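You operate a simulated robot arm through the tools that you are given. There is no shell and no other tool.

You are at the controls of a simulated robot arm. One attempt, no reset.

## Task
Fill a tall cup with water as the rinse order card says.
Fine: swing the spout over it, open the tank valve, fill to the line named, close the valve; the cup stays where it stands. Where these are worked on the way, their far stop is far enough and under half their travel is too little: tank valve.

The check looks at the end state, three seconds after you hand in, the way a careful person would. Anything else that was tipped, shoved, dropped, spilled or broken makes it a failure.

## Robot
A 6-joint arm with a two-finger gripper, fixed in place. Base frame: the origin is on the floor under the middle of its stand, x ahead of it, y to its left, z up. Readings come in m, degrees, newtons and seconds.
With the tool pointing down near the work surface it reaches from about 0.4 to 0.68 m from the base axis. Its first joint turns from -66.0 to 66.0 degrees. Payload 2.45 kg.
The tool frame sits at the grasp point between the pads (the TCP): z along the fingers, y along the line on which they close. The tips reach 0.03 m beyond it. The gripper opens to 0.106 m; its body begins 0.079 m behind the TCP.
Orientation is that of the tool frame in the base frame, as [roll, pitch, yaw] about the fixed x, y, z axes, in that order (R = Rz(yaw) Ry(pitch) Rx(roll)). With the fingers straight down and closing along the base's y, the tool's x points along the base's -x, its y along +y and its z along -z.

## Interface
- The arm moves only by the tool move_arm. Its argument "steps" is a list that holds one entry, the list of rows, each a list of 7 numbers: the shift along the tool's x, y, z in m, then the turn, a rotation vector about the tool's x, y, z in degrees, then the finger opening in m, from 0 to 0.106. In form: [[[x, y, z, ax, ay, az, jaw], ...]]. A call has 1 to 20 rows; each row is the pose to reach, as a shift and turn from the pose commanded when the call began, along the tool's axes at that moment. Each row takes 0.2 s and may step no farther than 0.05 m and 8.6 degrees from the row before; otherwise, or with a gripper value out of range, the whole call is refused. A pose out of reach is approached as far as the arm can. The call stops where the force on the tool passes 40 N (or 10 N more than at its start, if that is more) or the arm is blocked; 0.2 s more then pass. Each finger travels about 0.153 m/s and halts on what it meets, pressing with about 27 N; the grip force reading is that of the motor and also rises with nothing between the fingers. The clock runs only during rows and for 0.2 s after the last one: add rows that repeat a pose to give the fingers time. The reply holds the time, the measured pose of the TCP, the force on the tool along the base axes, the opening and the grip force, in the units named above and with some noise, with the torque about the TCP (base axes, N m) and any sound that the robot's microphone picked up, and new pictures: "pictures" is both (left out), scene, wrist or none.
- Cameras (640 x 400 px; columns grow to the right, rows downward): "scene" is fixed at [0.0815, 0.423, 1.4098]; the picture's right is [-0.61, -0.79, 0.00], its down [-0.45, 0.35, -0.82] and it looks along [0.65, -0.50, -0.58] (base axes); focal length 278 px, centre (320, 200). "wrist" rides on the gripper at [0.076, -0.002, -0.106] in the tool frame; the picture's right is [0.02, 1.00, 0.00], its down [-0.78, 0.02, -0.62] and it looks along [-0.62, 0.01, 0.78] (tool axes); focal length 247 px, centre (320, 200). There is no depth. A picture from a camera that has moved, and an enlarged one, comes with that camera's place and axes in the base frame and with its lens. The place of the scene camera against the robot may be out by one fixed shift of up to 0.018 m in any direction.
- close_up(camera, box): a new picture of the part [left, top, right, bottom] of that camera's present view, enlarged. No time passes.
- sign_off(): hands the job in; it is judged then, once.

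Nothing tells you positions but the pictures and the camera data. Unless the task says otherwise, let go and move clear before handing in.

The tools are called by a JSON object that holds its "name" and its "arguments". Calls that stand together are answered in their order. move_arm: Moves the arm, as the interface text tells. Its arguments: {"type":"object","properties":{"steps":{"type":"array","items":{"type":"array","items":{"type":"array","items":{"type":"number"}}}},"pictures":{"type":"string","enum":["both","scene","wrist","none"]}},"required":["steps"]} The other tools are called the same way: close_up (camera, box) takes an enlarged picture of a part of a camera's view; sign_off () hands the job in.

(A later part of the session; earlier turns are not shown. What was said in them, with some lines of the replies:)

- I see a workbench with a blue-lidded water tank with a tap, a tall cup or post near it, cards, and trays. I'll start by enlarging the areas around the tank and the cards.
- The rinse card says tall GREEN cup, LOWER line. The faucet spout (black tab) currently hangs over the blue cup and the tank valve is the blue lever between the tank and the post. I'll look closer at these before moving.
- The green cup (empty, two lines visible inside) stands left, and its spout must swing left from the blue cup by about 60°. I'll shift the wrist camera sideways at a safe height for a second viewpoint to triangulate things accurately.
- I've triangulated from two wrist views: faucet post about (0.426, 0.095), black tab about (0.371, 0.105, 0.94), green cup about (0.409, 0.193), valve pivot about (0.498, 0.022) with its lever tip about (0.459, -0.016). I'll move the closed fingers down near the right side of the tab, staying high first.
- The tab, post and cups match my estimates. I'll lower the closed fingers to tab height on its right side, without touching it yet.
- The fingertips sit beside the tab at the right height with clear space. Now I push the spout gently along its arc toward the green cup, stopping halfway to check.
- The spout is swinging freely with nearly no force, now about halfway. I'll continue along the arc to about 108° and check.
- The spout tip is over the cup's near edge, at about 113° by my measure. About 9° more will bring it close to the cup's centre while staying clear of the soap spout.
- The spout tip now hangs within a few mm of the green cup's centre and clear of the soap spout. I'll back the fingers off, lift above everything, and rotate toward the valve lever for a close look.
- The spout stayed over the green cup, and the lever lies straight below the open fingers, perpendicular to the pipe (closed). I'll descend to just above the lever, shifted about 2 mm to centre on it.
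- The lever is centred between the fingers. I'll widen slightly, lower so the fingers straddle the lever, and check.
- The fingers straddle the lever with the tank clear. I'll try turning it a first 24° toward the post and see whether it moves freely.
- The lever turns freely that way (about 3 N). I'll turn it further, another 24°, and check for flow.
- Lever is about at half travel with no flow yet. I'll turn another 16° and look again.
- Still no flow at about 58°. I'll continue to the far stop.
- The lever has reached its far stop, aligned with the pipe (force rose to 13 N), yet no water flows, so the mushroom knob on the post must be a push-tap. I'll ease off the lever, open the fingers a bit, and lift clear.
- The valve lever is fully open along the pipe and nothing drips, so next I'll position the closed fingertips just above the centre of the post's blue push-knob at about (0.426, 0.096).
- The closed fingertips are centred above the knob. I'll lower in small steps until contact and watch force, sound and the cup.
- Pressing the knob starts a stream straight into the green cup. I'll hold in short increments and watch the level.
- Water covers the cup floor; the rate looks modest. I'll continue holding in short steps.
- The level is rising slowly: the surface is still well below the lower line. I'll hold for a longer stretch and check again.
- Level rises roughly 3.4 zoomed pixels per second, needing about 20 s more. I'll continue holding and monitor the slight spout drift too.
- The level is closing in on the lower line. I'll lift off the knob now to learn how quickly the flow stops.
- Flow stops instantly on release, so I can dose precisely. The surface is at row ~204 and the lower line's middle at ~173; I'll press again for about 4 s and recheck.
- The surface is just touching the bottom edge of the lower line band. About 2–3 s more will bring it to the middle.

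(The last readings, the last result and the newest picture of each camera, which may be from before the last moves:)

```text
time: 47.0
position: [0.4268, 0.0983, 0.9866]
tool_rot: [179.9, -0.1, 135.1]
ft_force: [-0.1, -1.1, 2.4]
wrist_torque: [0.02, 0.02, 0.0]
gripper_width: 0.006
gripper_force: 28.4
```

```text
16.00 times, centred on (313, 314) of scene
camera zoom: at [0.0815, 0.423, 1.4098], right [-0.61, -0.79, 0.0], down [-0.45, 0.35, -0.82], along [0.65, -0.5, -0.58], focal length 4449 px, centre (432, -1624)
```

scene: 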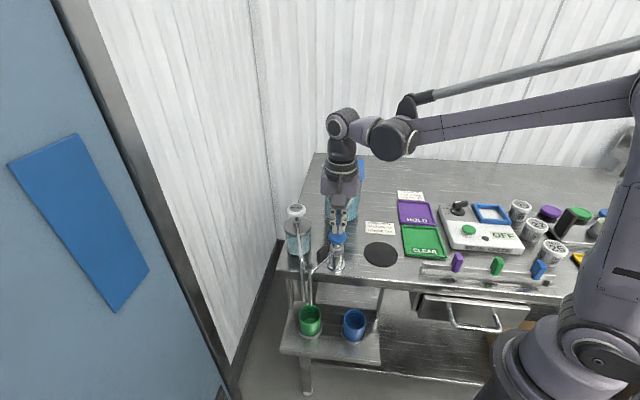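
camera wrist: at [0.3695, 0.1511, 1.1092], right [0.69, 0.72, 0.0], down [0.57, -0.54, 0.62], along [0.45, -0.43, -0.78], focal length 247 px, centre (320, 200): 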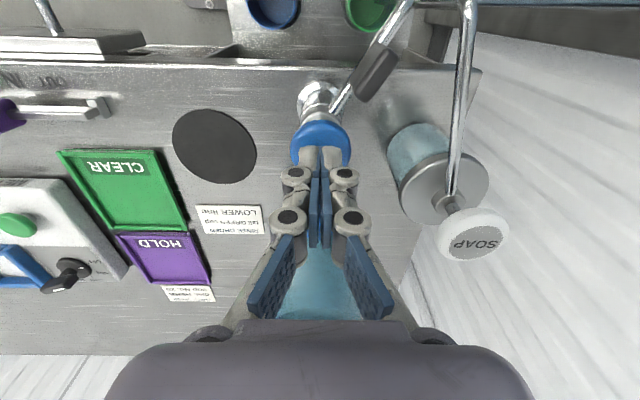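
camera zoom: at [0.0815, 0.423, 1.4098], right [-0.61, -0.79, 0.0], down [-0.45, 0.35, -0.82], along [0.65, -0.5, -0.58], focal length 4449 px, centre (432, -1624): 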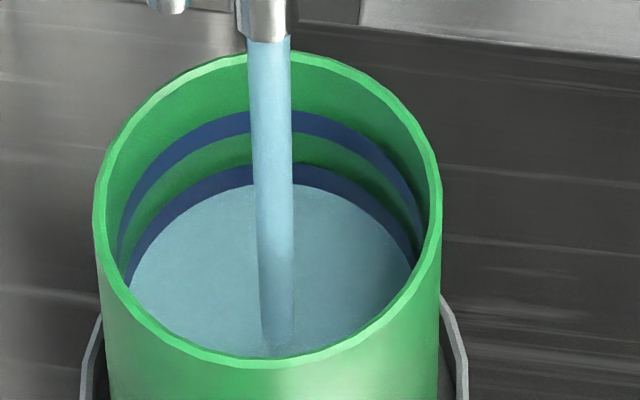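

{"name": "move_arm", "arguments": {"steps": [[[0, 0, 0, 0, 0, 0, 0.0], [0, 0, 0, 0, 0, 0, 0.0], [0, 0, 0, 0, 0, 0, 0.0], [0, 0, 0, 0, 0, 0, 0.0], [0, 0, 0, 0, 0, 0, 0.0], [0, 0, 0, 0, 0, 0, 0.0], [0, 0, 0, 0, 0, 0, 0.0], [0, 0, -0.008, 0, 0, 0, 0.0]]], "pictures": "none"}}

{"name": "close_up", "arguments": {"camera": "scene", "box": [295, 302, 331, 326]}}

{"name": "close_up", "arguments": {"camera": "scene", "box": [302, 305, 320, 317]}}

```text
time: 48.8
position: [0.4247, 0.0978, 0.9946]
tool_rot: [-180.0, 0.0, 135.0]
ft_force: [-0.3, -0.1, -0.7]
wrist_torque: [0.0, -0.05, -0.01]
gripper_width: 0.0002
gripper_force: 28.8
```

```text
16.00 times, centred on (313, 314) of scene
camera zoom: at [0.0815, 0.423, 1.4098], right [-0.61, -0.79, 0.0], down [-0.45, 0.35, -0.82], along [0.65, -0.5, -0.58], focal length 4449 px, centre (432, -1624)
```

zoom: 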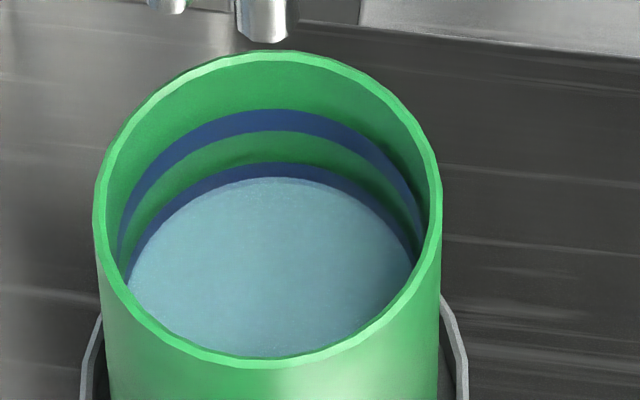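

```text
16.00 times, centred on (311, 311) of scene
camera zoom: at [0.0815, 0.423, 1.4098], right [-0.61, -0.79, 0.0], down [-0.45, 0.35, -0.82], along [0.65, -0.5, -0.58], focal length 4449 px, centre (464, -1576)
```

zoom: 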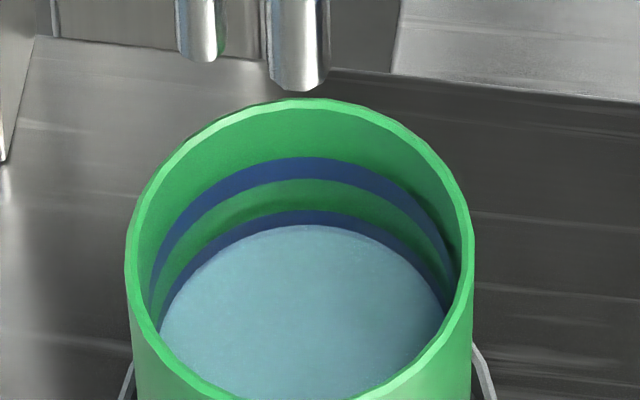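

The surface now sits inside the lower line band, about a third up. One short extra press (~0.8 s) will centre it.

{"name": "move_arm", "arguments": {"steps": [[[0, 0, 0.008, 0, 0, 0, 0.0], [0, 0, 0.008, 0, 0, 0, 0.0], [0, 0, 0.008, 0, 0, 0, 0.0], [0, 0, 0.008, 0, 0, 0, 0.0], [0, 0, 0.0, 0, 0, 0, 0.0]]], "pictures": "none"}}

{"name": "close_up", "arguments": {"camera": "scene", "box": [295, 302, 331, 326]}}

{"name": "close_up", "arguments": {"camera": "scene", "box": [300, 200, 380, 280]}}

```text
time: 50.0
position: [0.4257, 0.0969, 0.9945]
tool_rot: [-180.0, 0.1, 134.9]
ft_force: [0.6, -1.7, 0.4]
wrist_torque: [0.01, 0.01, 0.0]
gripper_width: 0.0001
gripper_force: 28.2
```

```text
16.00 times, centred on (313, 314) of scene
camera zoom: at [0.0815, 0.423, 1.4098], right [-0.61, -0.79, 0.0], down [-0.45, 0.35, -0.82], along [0.65, -0.5, -0.58], focal length 4449 px, centre (432, -1624)
```

zoom: 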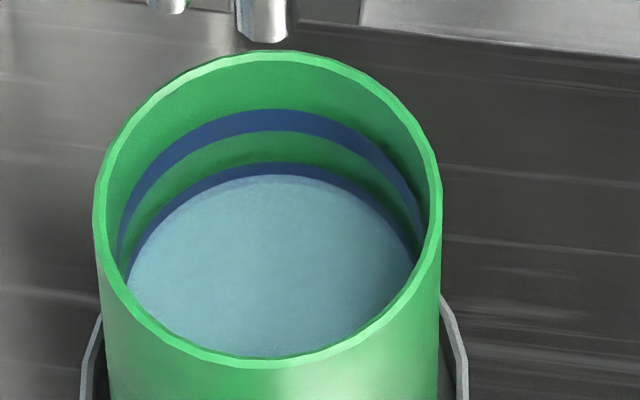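

```text
5.00 times, centred on (340, 240) of scene
camera zoom: at [0.0815, 0.423, 1.4098], right [-0.61, -0.79, 0.0], down [-0.45, 0.35, -0.82], along [0.65, -0.5, -0.58], focal length 1390 px, centre (220, 0)
```

zoom: 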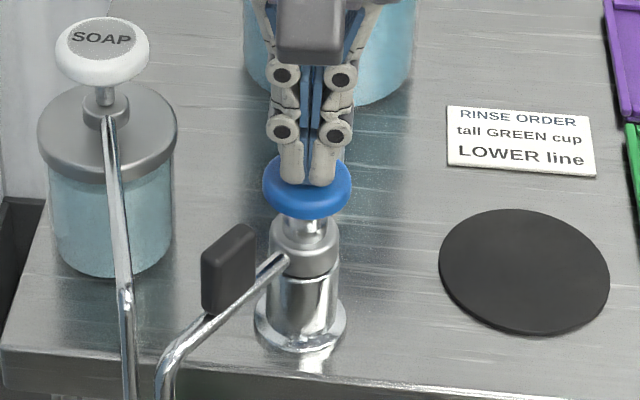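

The water is now centred on the lower line band, and the flow is off. Next I lift and go back above the lever to close the tank valve.

{"name": "move_arm", "arguments": {"steps": [[[0, 0, -0.04, 0, 0, 0, 0.0], [0, 0, -0.085, 0, 0, 0, 0.0], [-0.03, 0.0005, -0.085, 0, 0, 0, 0.0], [-0.058, 0.0011, -0.085, 0, 0, 0, 0.02], [-0.058, 0.0011, -0.085, 0, 0, 0, 0.036], [-0.058, 0.0011, -0.085, 0, 0, 0, 0.036]]]}}

{"name": "close_up", "arguments": {"camera": "wrist", "box": [220, 30, 420, 190]}}

{"name": "close_up", "arguments": {"camera": "scene", "box": [285, 200, 385, 340]}}

```text
time: 51.4
position: [0.4669, 0.0573, 1.08]
tool_rot: [180.0, -0.1, 134.9]
ft_force: [-0.2, 0.2, 0.3]
wrist_torque: [-0.01, -0.01, -0.03]
gripper_width: 0.0362
gripper_force: 0.0
camera wrist: at [0.4118, 0.1114, 1.1865], right [0.69, 0.72, 0.0], down [0.57, -0.54, 0.62], along [0.45, -0.43, -0.78], focal length 247 px, centre (320, 200)
```

scene: 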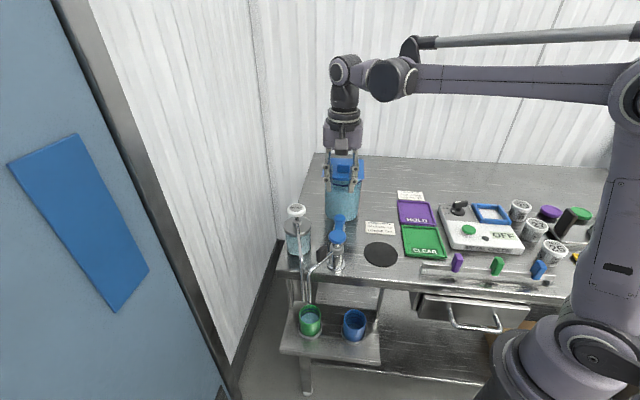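
wrist: 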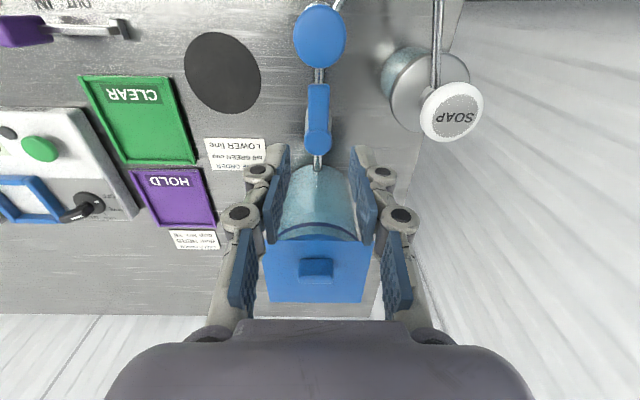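

```text
2.50 times, centred on (320, 110) of wrist
camera zoom: at [0.4118, 0.1114, 1.1865], right [0.69, 0.72, 0.0], down [0.57, -0.54, 0.62], along [0.45, -0.43, -0.78], focal length 617 px, centre (320, 425)
```

zoom: 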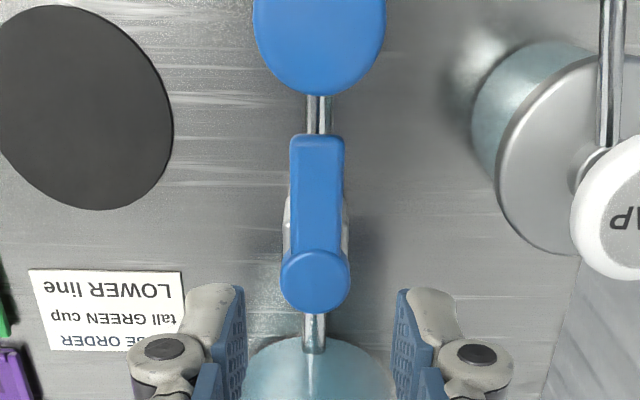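

```text
2.86 times, centred on (335, 270) of scene
camera zoom: at [0.0815, 0.423, 1.4098], right [-0.61, -0.79, 0.0], down [-0.45, 0.35, -0.82], along [0.65, -0.5, -0.58], focal length 794 px, centre (277, 0)
```

zoom: 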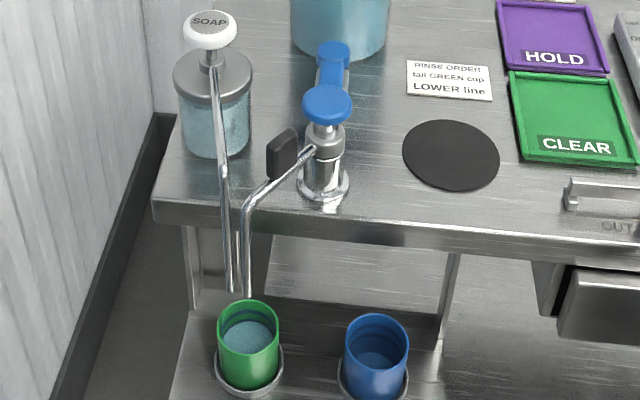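

The lever is open as left, and everything else is undisturbed. I'll descend to straddle it again, with a 2 mm correction.

{"name": "move_arm", "arguments": {"steps": [[[-0.002, -0.0018, 0.04, 0, 0, 0, 0.036], [-0.002, -0.0018, 0.08, 0, 0, 0, 0.036], [-0.002, -0.0018, 0.11, 0, 0, 0, 0.036], [-0.002, -0.0018, 0.128, 0, 0, 0, 0.036], [-0.002, -0.0018, 0.141, 0, 0, 0, 0.036], [-0.002, -0.0018, 0.141, 0, 0, 0, 0.03], [-0.002, -0.0018, 0.141, 0, 0, 0, 0.03]]]}}

{"name": "close_up", "arguments": {"camera": "wrist", "box": [220, 60, 420, 260]}}

```text
time: 53.0
position: [0.4672, 0.0542, 0.9385]
tool_rot: [-180.0, -0.1, 134.9]
ft_force: [-0.1, -0.2, 0.0]
wrist_torque: [0.02, 0.0, -0.03]
gripper_width: 0.0299
gripper_force: 0.1
camera wrist: at [0.412, 0.1085, 1.0453], right [0.69, 0.72, 0.0], down [0.57, -0.54, 0.62], along [0.45, -0.43, -0.78], focal length 247 px, centre (320, 200)
```

scene: 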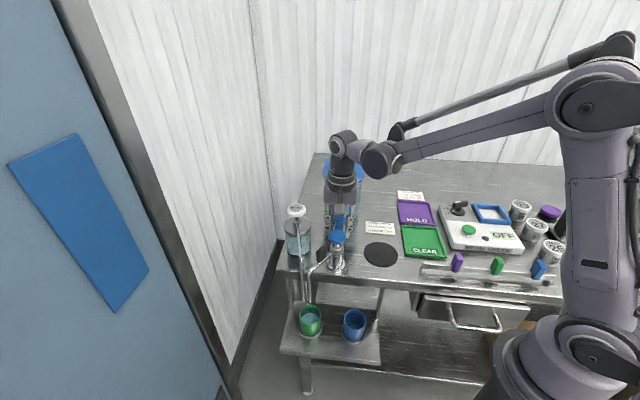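
wrist: 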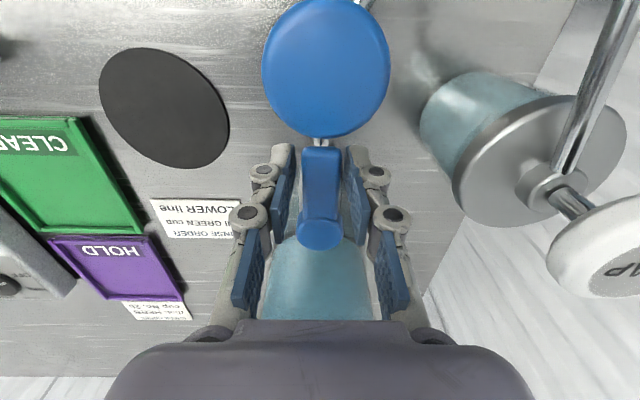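

```text
2.00 times, centred on (320, 160) of wrist
camera zoom: at [0.412, 0.1085, 1.0453], right [0.69, 0.72, 0.0], down [0.57, -0.54, 0.62], along [0.45, -0.43, -0.78], focal length 494 px, centre (320, 280)
```

zoom: 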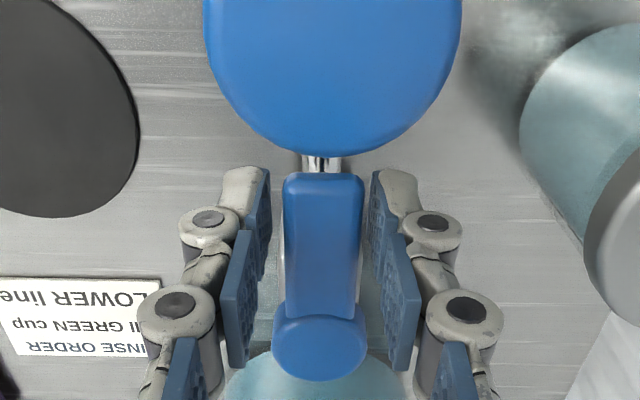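

The lever is centred between the fingers. I'll rotate it back toward closed, first half.

{"name": "move_arm", "arguments": {"steps": [[[-0.0004, -0.0063, 0, 0, 0, -8, 0.03], [-0.0017, -0.0124, 0, 0, 0, -16, 0.03], [-0.0039, -0.0183, 0, 0, 0, -24, 0.03], [-0.0068, -0.0238, 0, 0, 0, -32, 0.03], [-0.0105, -0.0289, 0, 0, 0, -40, 0.03], [-0.0149, -0.0334, 0, 0, 0, -48, 0.03]]]}}

{"name": "close_up", "arguments": {"camera": "scene", "box": [310, 170, 390, 270]}}

```text
time: 54.4
position: [0.4545, 0.0194, 0.9383]
tool_rot: [180.0, 0.0, -176.8]
ft_force: [1.7, 1.8, 0.3]
wrist_torque: [0.04, 0.0, -0.04]
gripper_width: 0.0313
gripper_force: 1.0
camera wrist: at [0.3774, 0.0156, 1.045], right [-0.08, 1.0, 0.0], down [0.78, 0.06, 0.62], along [0.62, 0.05, -0.78], focal length 247 px, centre (320, 200)
```

scene: 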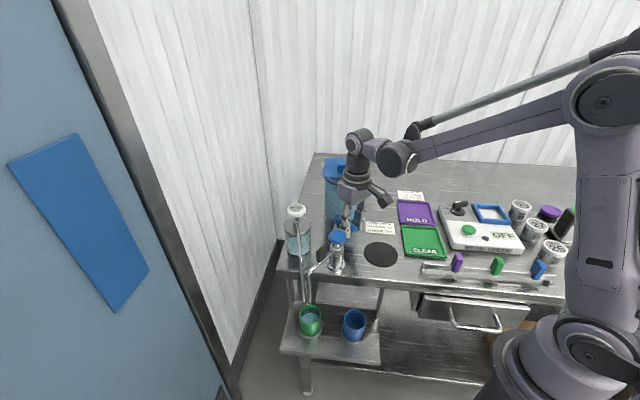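
wrist: 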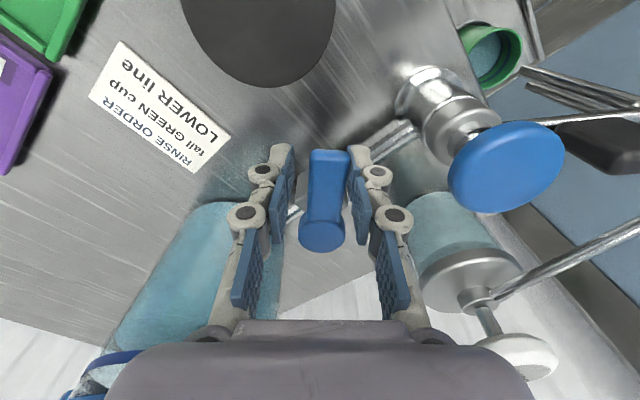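

```text
4.00 times, centred on (350, 220) of scene
camera zoom: at [0.0815, 0.423, 1.4098], right [-0.61, -0.79, 0.0], down [-0.45, 0.35, -0.82], along [0.65, -0.5, -0.58], focal length 1112 px, centre (200, 120)
```

zoom: 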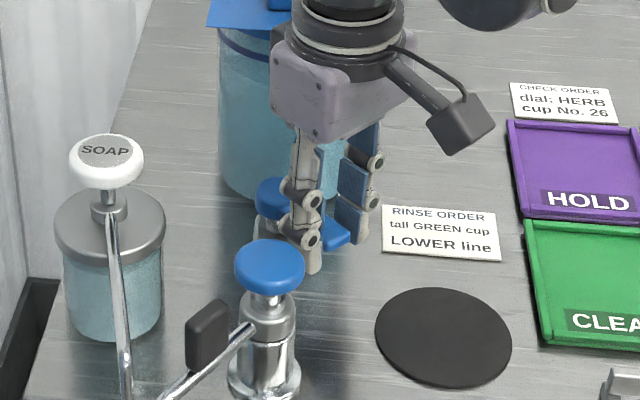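

Halfway with little force. I'll continue to just about the closed position.

{"name": "move_arm", "arguments": {"steps": [[[-0.0004, -0.0063, 0, 0, 0, -8, 0.03], [-0.0017, -0.0124, 0, 0, 0, -16, 0.03], [-0.0039, -0.0183, 0, 0, 0, -24, 0.03], [-0.0068, -0.0238, 0, 0, 0, -32, 0.03], [-0.0105, -0.0289, 0, 0, 0, -40, 0.03]]]}}

{"name": "close_up", "arguments": {"camera": "scene", "box": [310, 170, 390, 270]}}

```text
time: 55.6
position: [0.4646, -0.0073, 0.9393]
tool_rot: [180.0, 0.0, -136.8]
ft_force: [-1.4, 2.1, -0.3]
wrist_torque: [0.02, 0.04, -0.02]
gripper_width: 0.0312
gripper_force: 1.0
camera wrist: at [0.4107, -0.0601, 1.0454], right [-0.7, 0.71, 0.0], down [0.56, 0.55, 0.62], along [0.44, 0.43, -0.78], focal length 247 px, centre (320, 200)
```

scene: 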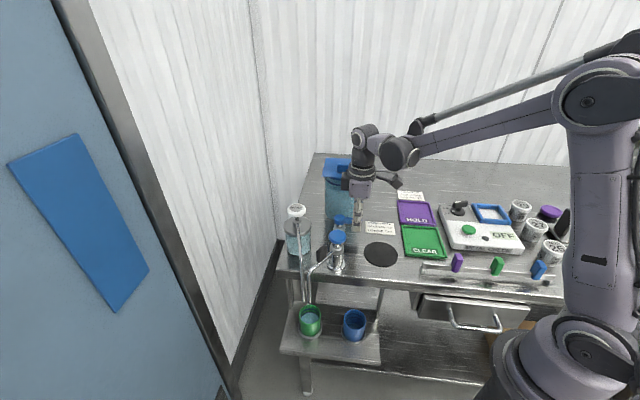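
wrist: 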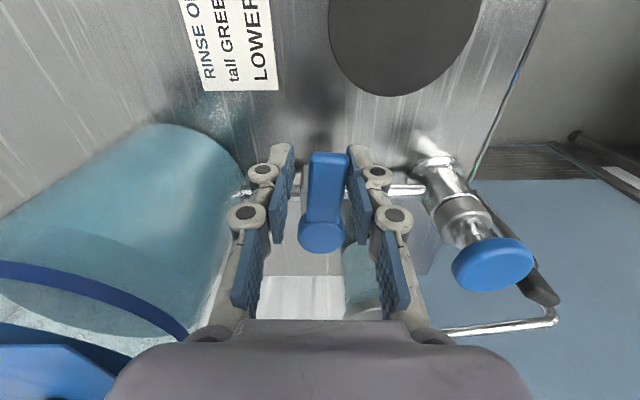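

```text
4.00 times, centred on (350, 220) of scene
camera zoom: at [0.0815, 0.423, 1.4098], right [-0.61, -0.79, 0.0], down [-0.45, 0.35, -0.82], along [0.65, -0.5, -0.58], focal length 1112 px, centre (200, 120)
```

zoom: 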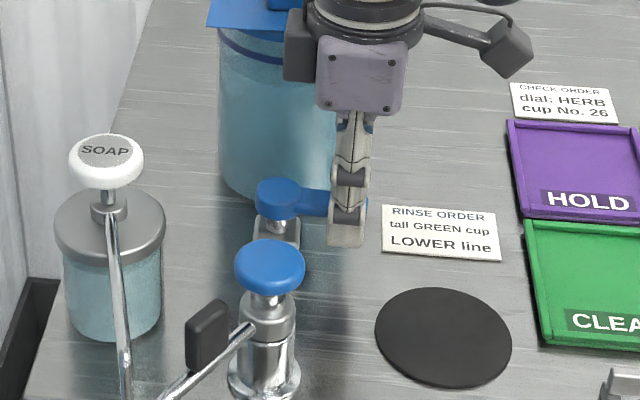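

Lever is about 80° back. I'll push the last 12° to the closed stop and watch force.

{"name": "move_arm", "arguments": {"steps": [[[-0.0002, -0.0047, 0, 0, 0, -6, 0.03], [-0.001, -0.0094, 0, 0, 0, -12, 0.03]]]}}

{"name": "close_up", "arguments": {"camera": "scene", "box": [310, 170, 390, 270]}}

```text
time: 56.2
position: [0.472, -0.0117, 0.9391]
tool_rot: [179.8, 0.2, -124.8]
ft_force: [-8.6, 16.7, -5.1]
wrist_torque: [0.24, 0.06, -0.35]
gripper_width: 0.0406
gripper_force: 7.6
camera wrist: at [0.43, -0.0746, 1.045], right [-0.83, 0.55, 0.0], down [0.43, 0.65, 0.62], along [0.34, 0.52, -0.78], focal length 247 px, centre (320, 200)
```

scene: 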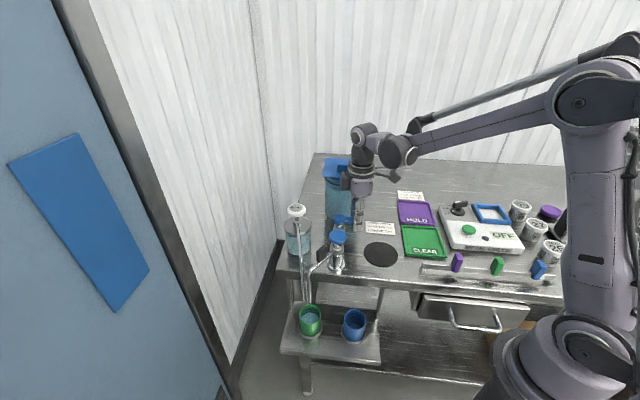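
wrist: 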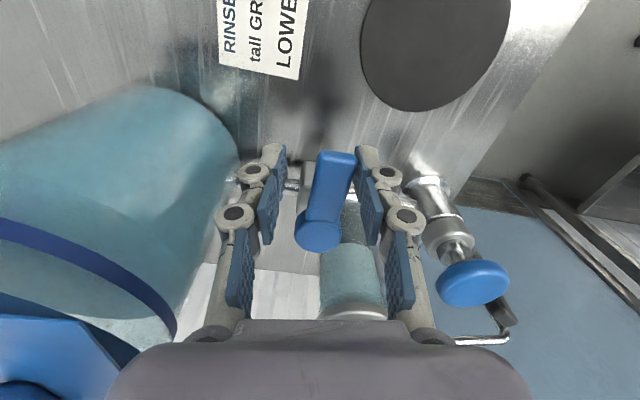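

```text
4.00 times, centred on (350, 220) of scene
camera zoom: at [0.0813, 0.4234, 1.4096], right [-0.61, -0.79, 0.0], down [-0.45, 0.35, -0.82], along [0.65, -0.5, -0.58], focal length 1112 px, centre (200, 120)
```

zoom: 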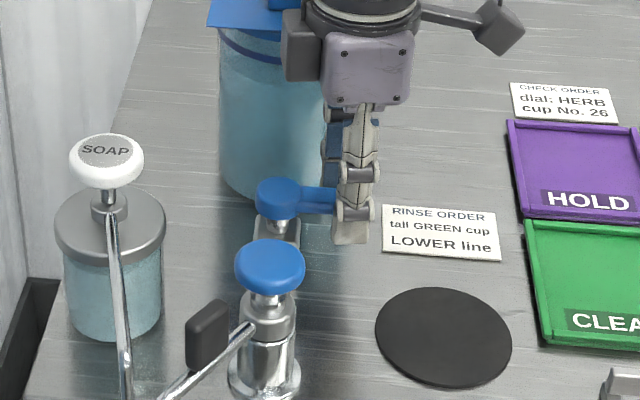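

Closed stop reached (force rose to about 19 N with the lever perpendicular to the pipe again). I'll ease off, open a little and lift clear.

{"name": "move_arm", "arguments": {"steps": [[[-0.0004, 0.0063, 0, 0, 0, 8, 0.036], [-0.0006, 0.0073, 0, 0, 0, 9.5, 0.04], [-0.0006, 0.0073, 0, 0, 0, 9.5, 0.04], [-0.0006, 0.0073, -0.02, 0, 0, 9.5, 0.04], [-0.0006, 0.0073, -0.06, 0, 0, 9.5, 0.04], [-0.0006, 0.0073, -0.1, 0, 0, 9.5, 0.04], [-0.0006, 0.0073, -0.15, 0, 0, 9.5, 0.04], [-0.0006, 0.0073, -0.2, 0, 0, 9.5, 0.04]]]}}

{"name": "close_up", "arguments": {"camera": "wrist", "box": [200, 0, 500, 200]}}

{"name": "close_up", "arguments": {"camera": "scene", "box": [285, 150, 385, 340]}}

{"name": "close_up", "arguments": {"camera": "scene", "box": [295, 302, 331, 326]}}

```text
time: 58.0
position: [0.4677, -0.0084, 1.1392]
tool_rot: [-180.0, 0.0, -134.5]
ft_force: [0.0, -0.6, 0.6]
wrist_torque: [-0.01, -0.04, -0.01]
gripper_width: 0.0401
gripper_force: 0.0
camera wrist: at [0.4141, -0.0623, 1.2458], right [-0.73, 0.69, 0.0], down [0.54, 0.57, 0.62], along [0.43, 0.45, -0.78], focal length 247 px, centre (320, 200)
```

scene: 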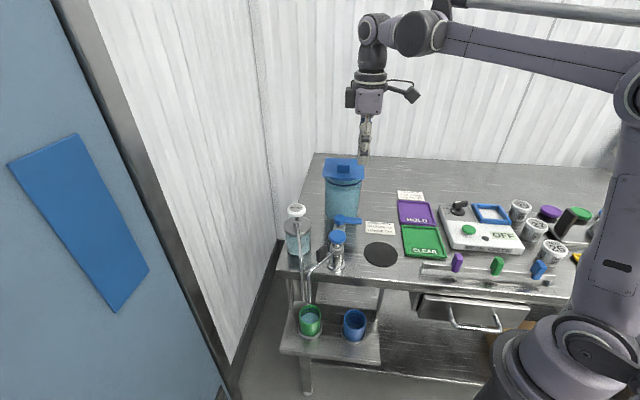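
wrist: 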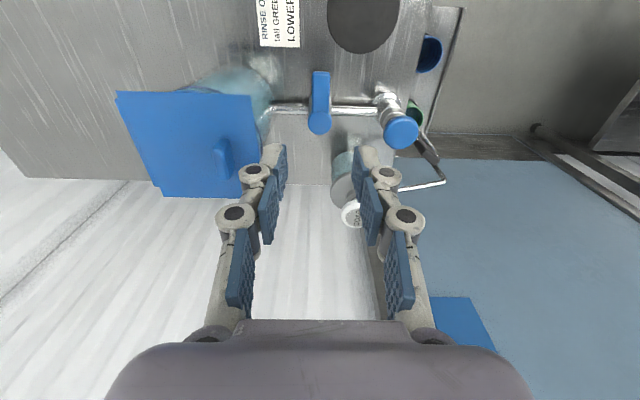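

```text
2.00 times, centred on (350, 100) of wrist
camera zoom: at [0.4141, -0.0623, 1.2458], right [-0.73, 0.69, 0.0], down [0.54, 0.57, 0.62], along [0.43, 0.45, -0.78], focal length 494 px, centre (260, 400)
```

zoom: 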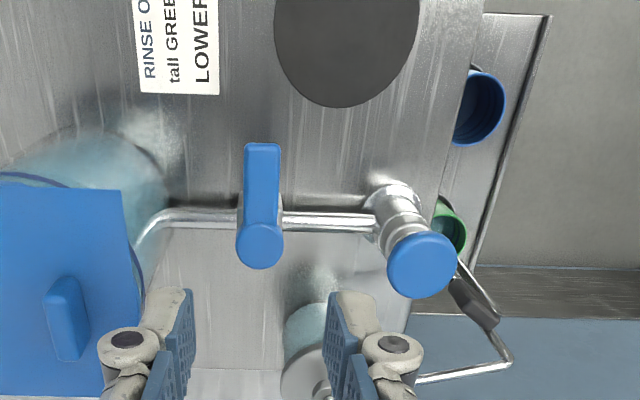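

```text
2.11 times, centred on (335, 245) of scene
camera zoom: at [0.0815, 0.423, 1.4098], right [-0.61, -0.79, 0.0], down [-0.45, 0.35, -0.82], along [0.65, -0.5, -0.58], focal length 585 px, centre (288, 105)
```

zoom: 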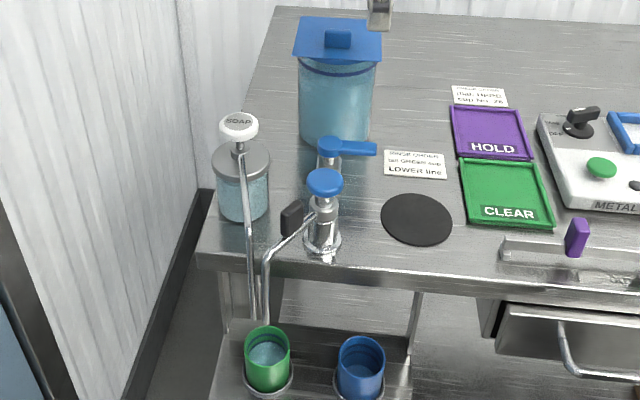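

```text
16.00 times, centred on (313, 314) of scene
camera zoom: at [0.0815, 0.423, 1.4098], right [-0.61, -0.79, 0.0], down [-0.45, 0.35, -0.82], along [0.65, -0.5, -0.58], focal length 4449 px, centre (432, -1624)
```

zoom: 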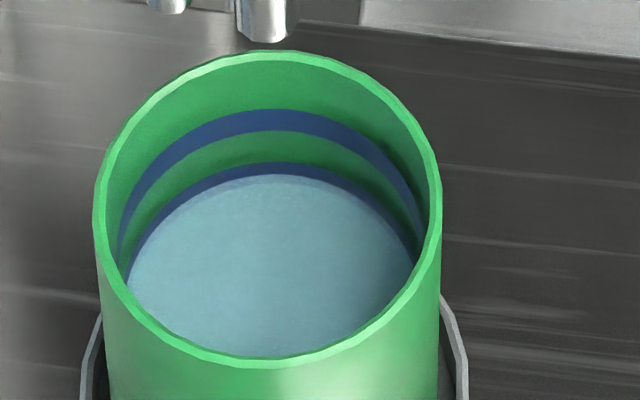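

The valve lever is back perpendicular to the pipe (closed), the flow is off, and the water sits on the lower line band of the green cup. The cup, soap, tank lid and other items look undisturbed and the arm is clear, so I'm handing in.

{"name": "sign_off", "arguments": {}}

```text
The job is handed in.
```

The tall green cup is filled to the lower line as the rinse order card says, and I've handed the job in. In the last pictures the water sits about the middle of the lower line band.

- **Spout:** I swung it from the blue cup to over the green cup, and it is still there. The cups were not touched.
- **Valve:** I turned the tank valve fully open to its far stop. No water ran until I pressed the blue knob on top of the spout post. After filling I turned the valve back to its closed stop.
- **End state:** The flow is off, and I saw no spills. The soap, tank lid and other items look undisturbed. The arm has let go and is lifted clear above the bench.
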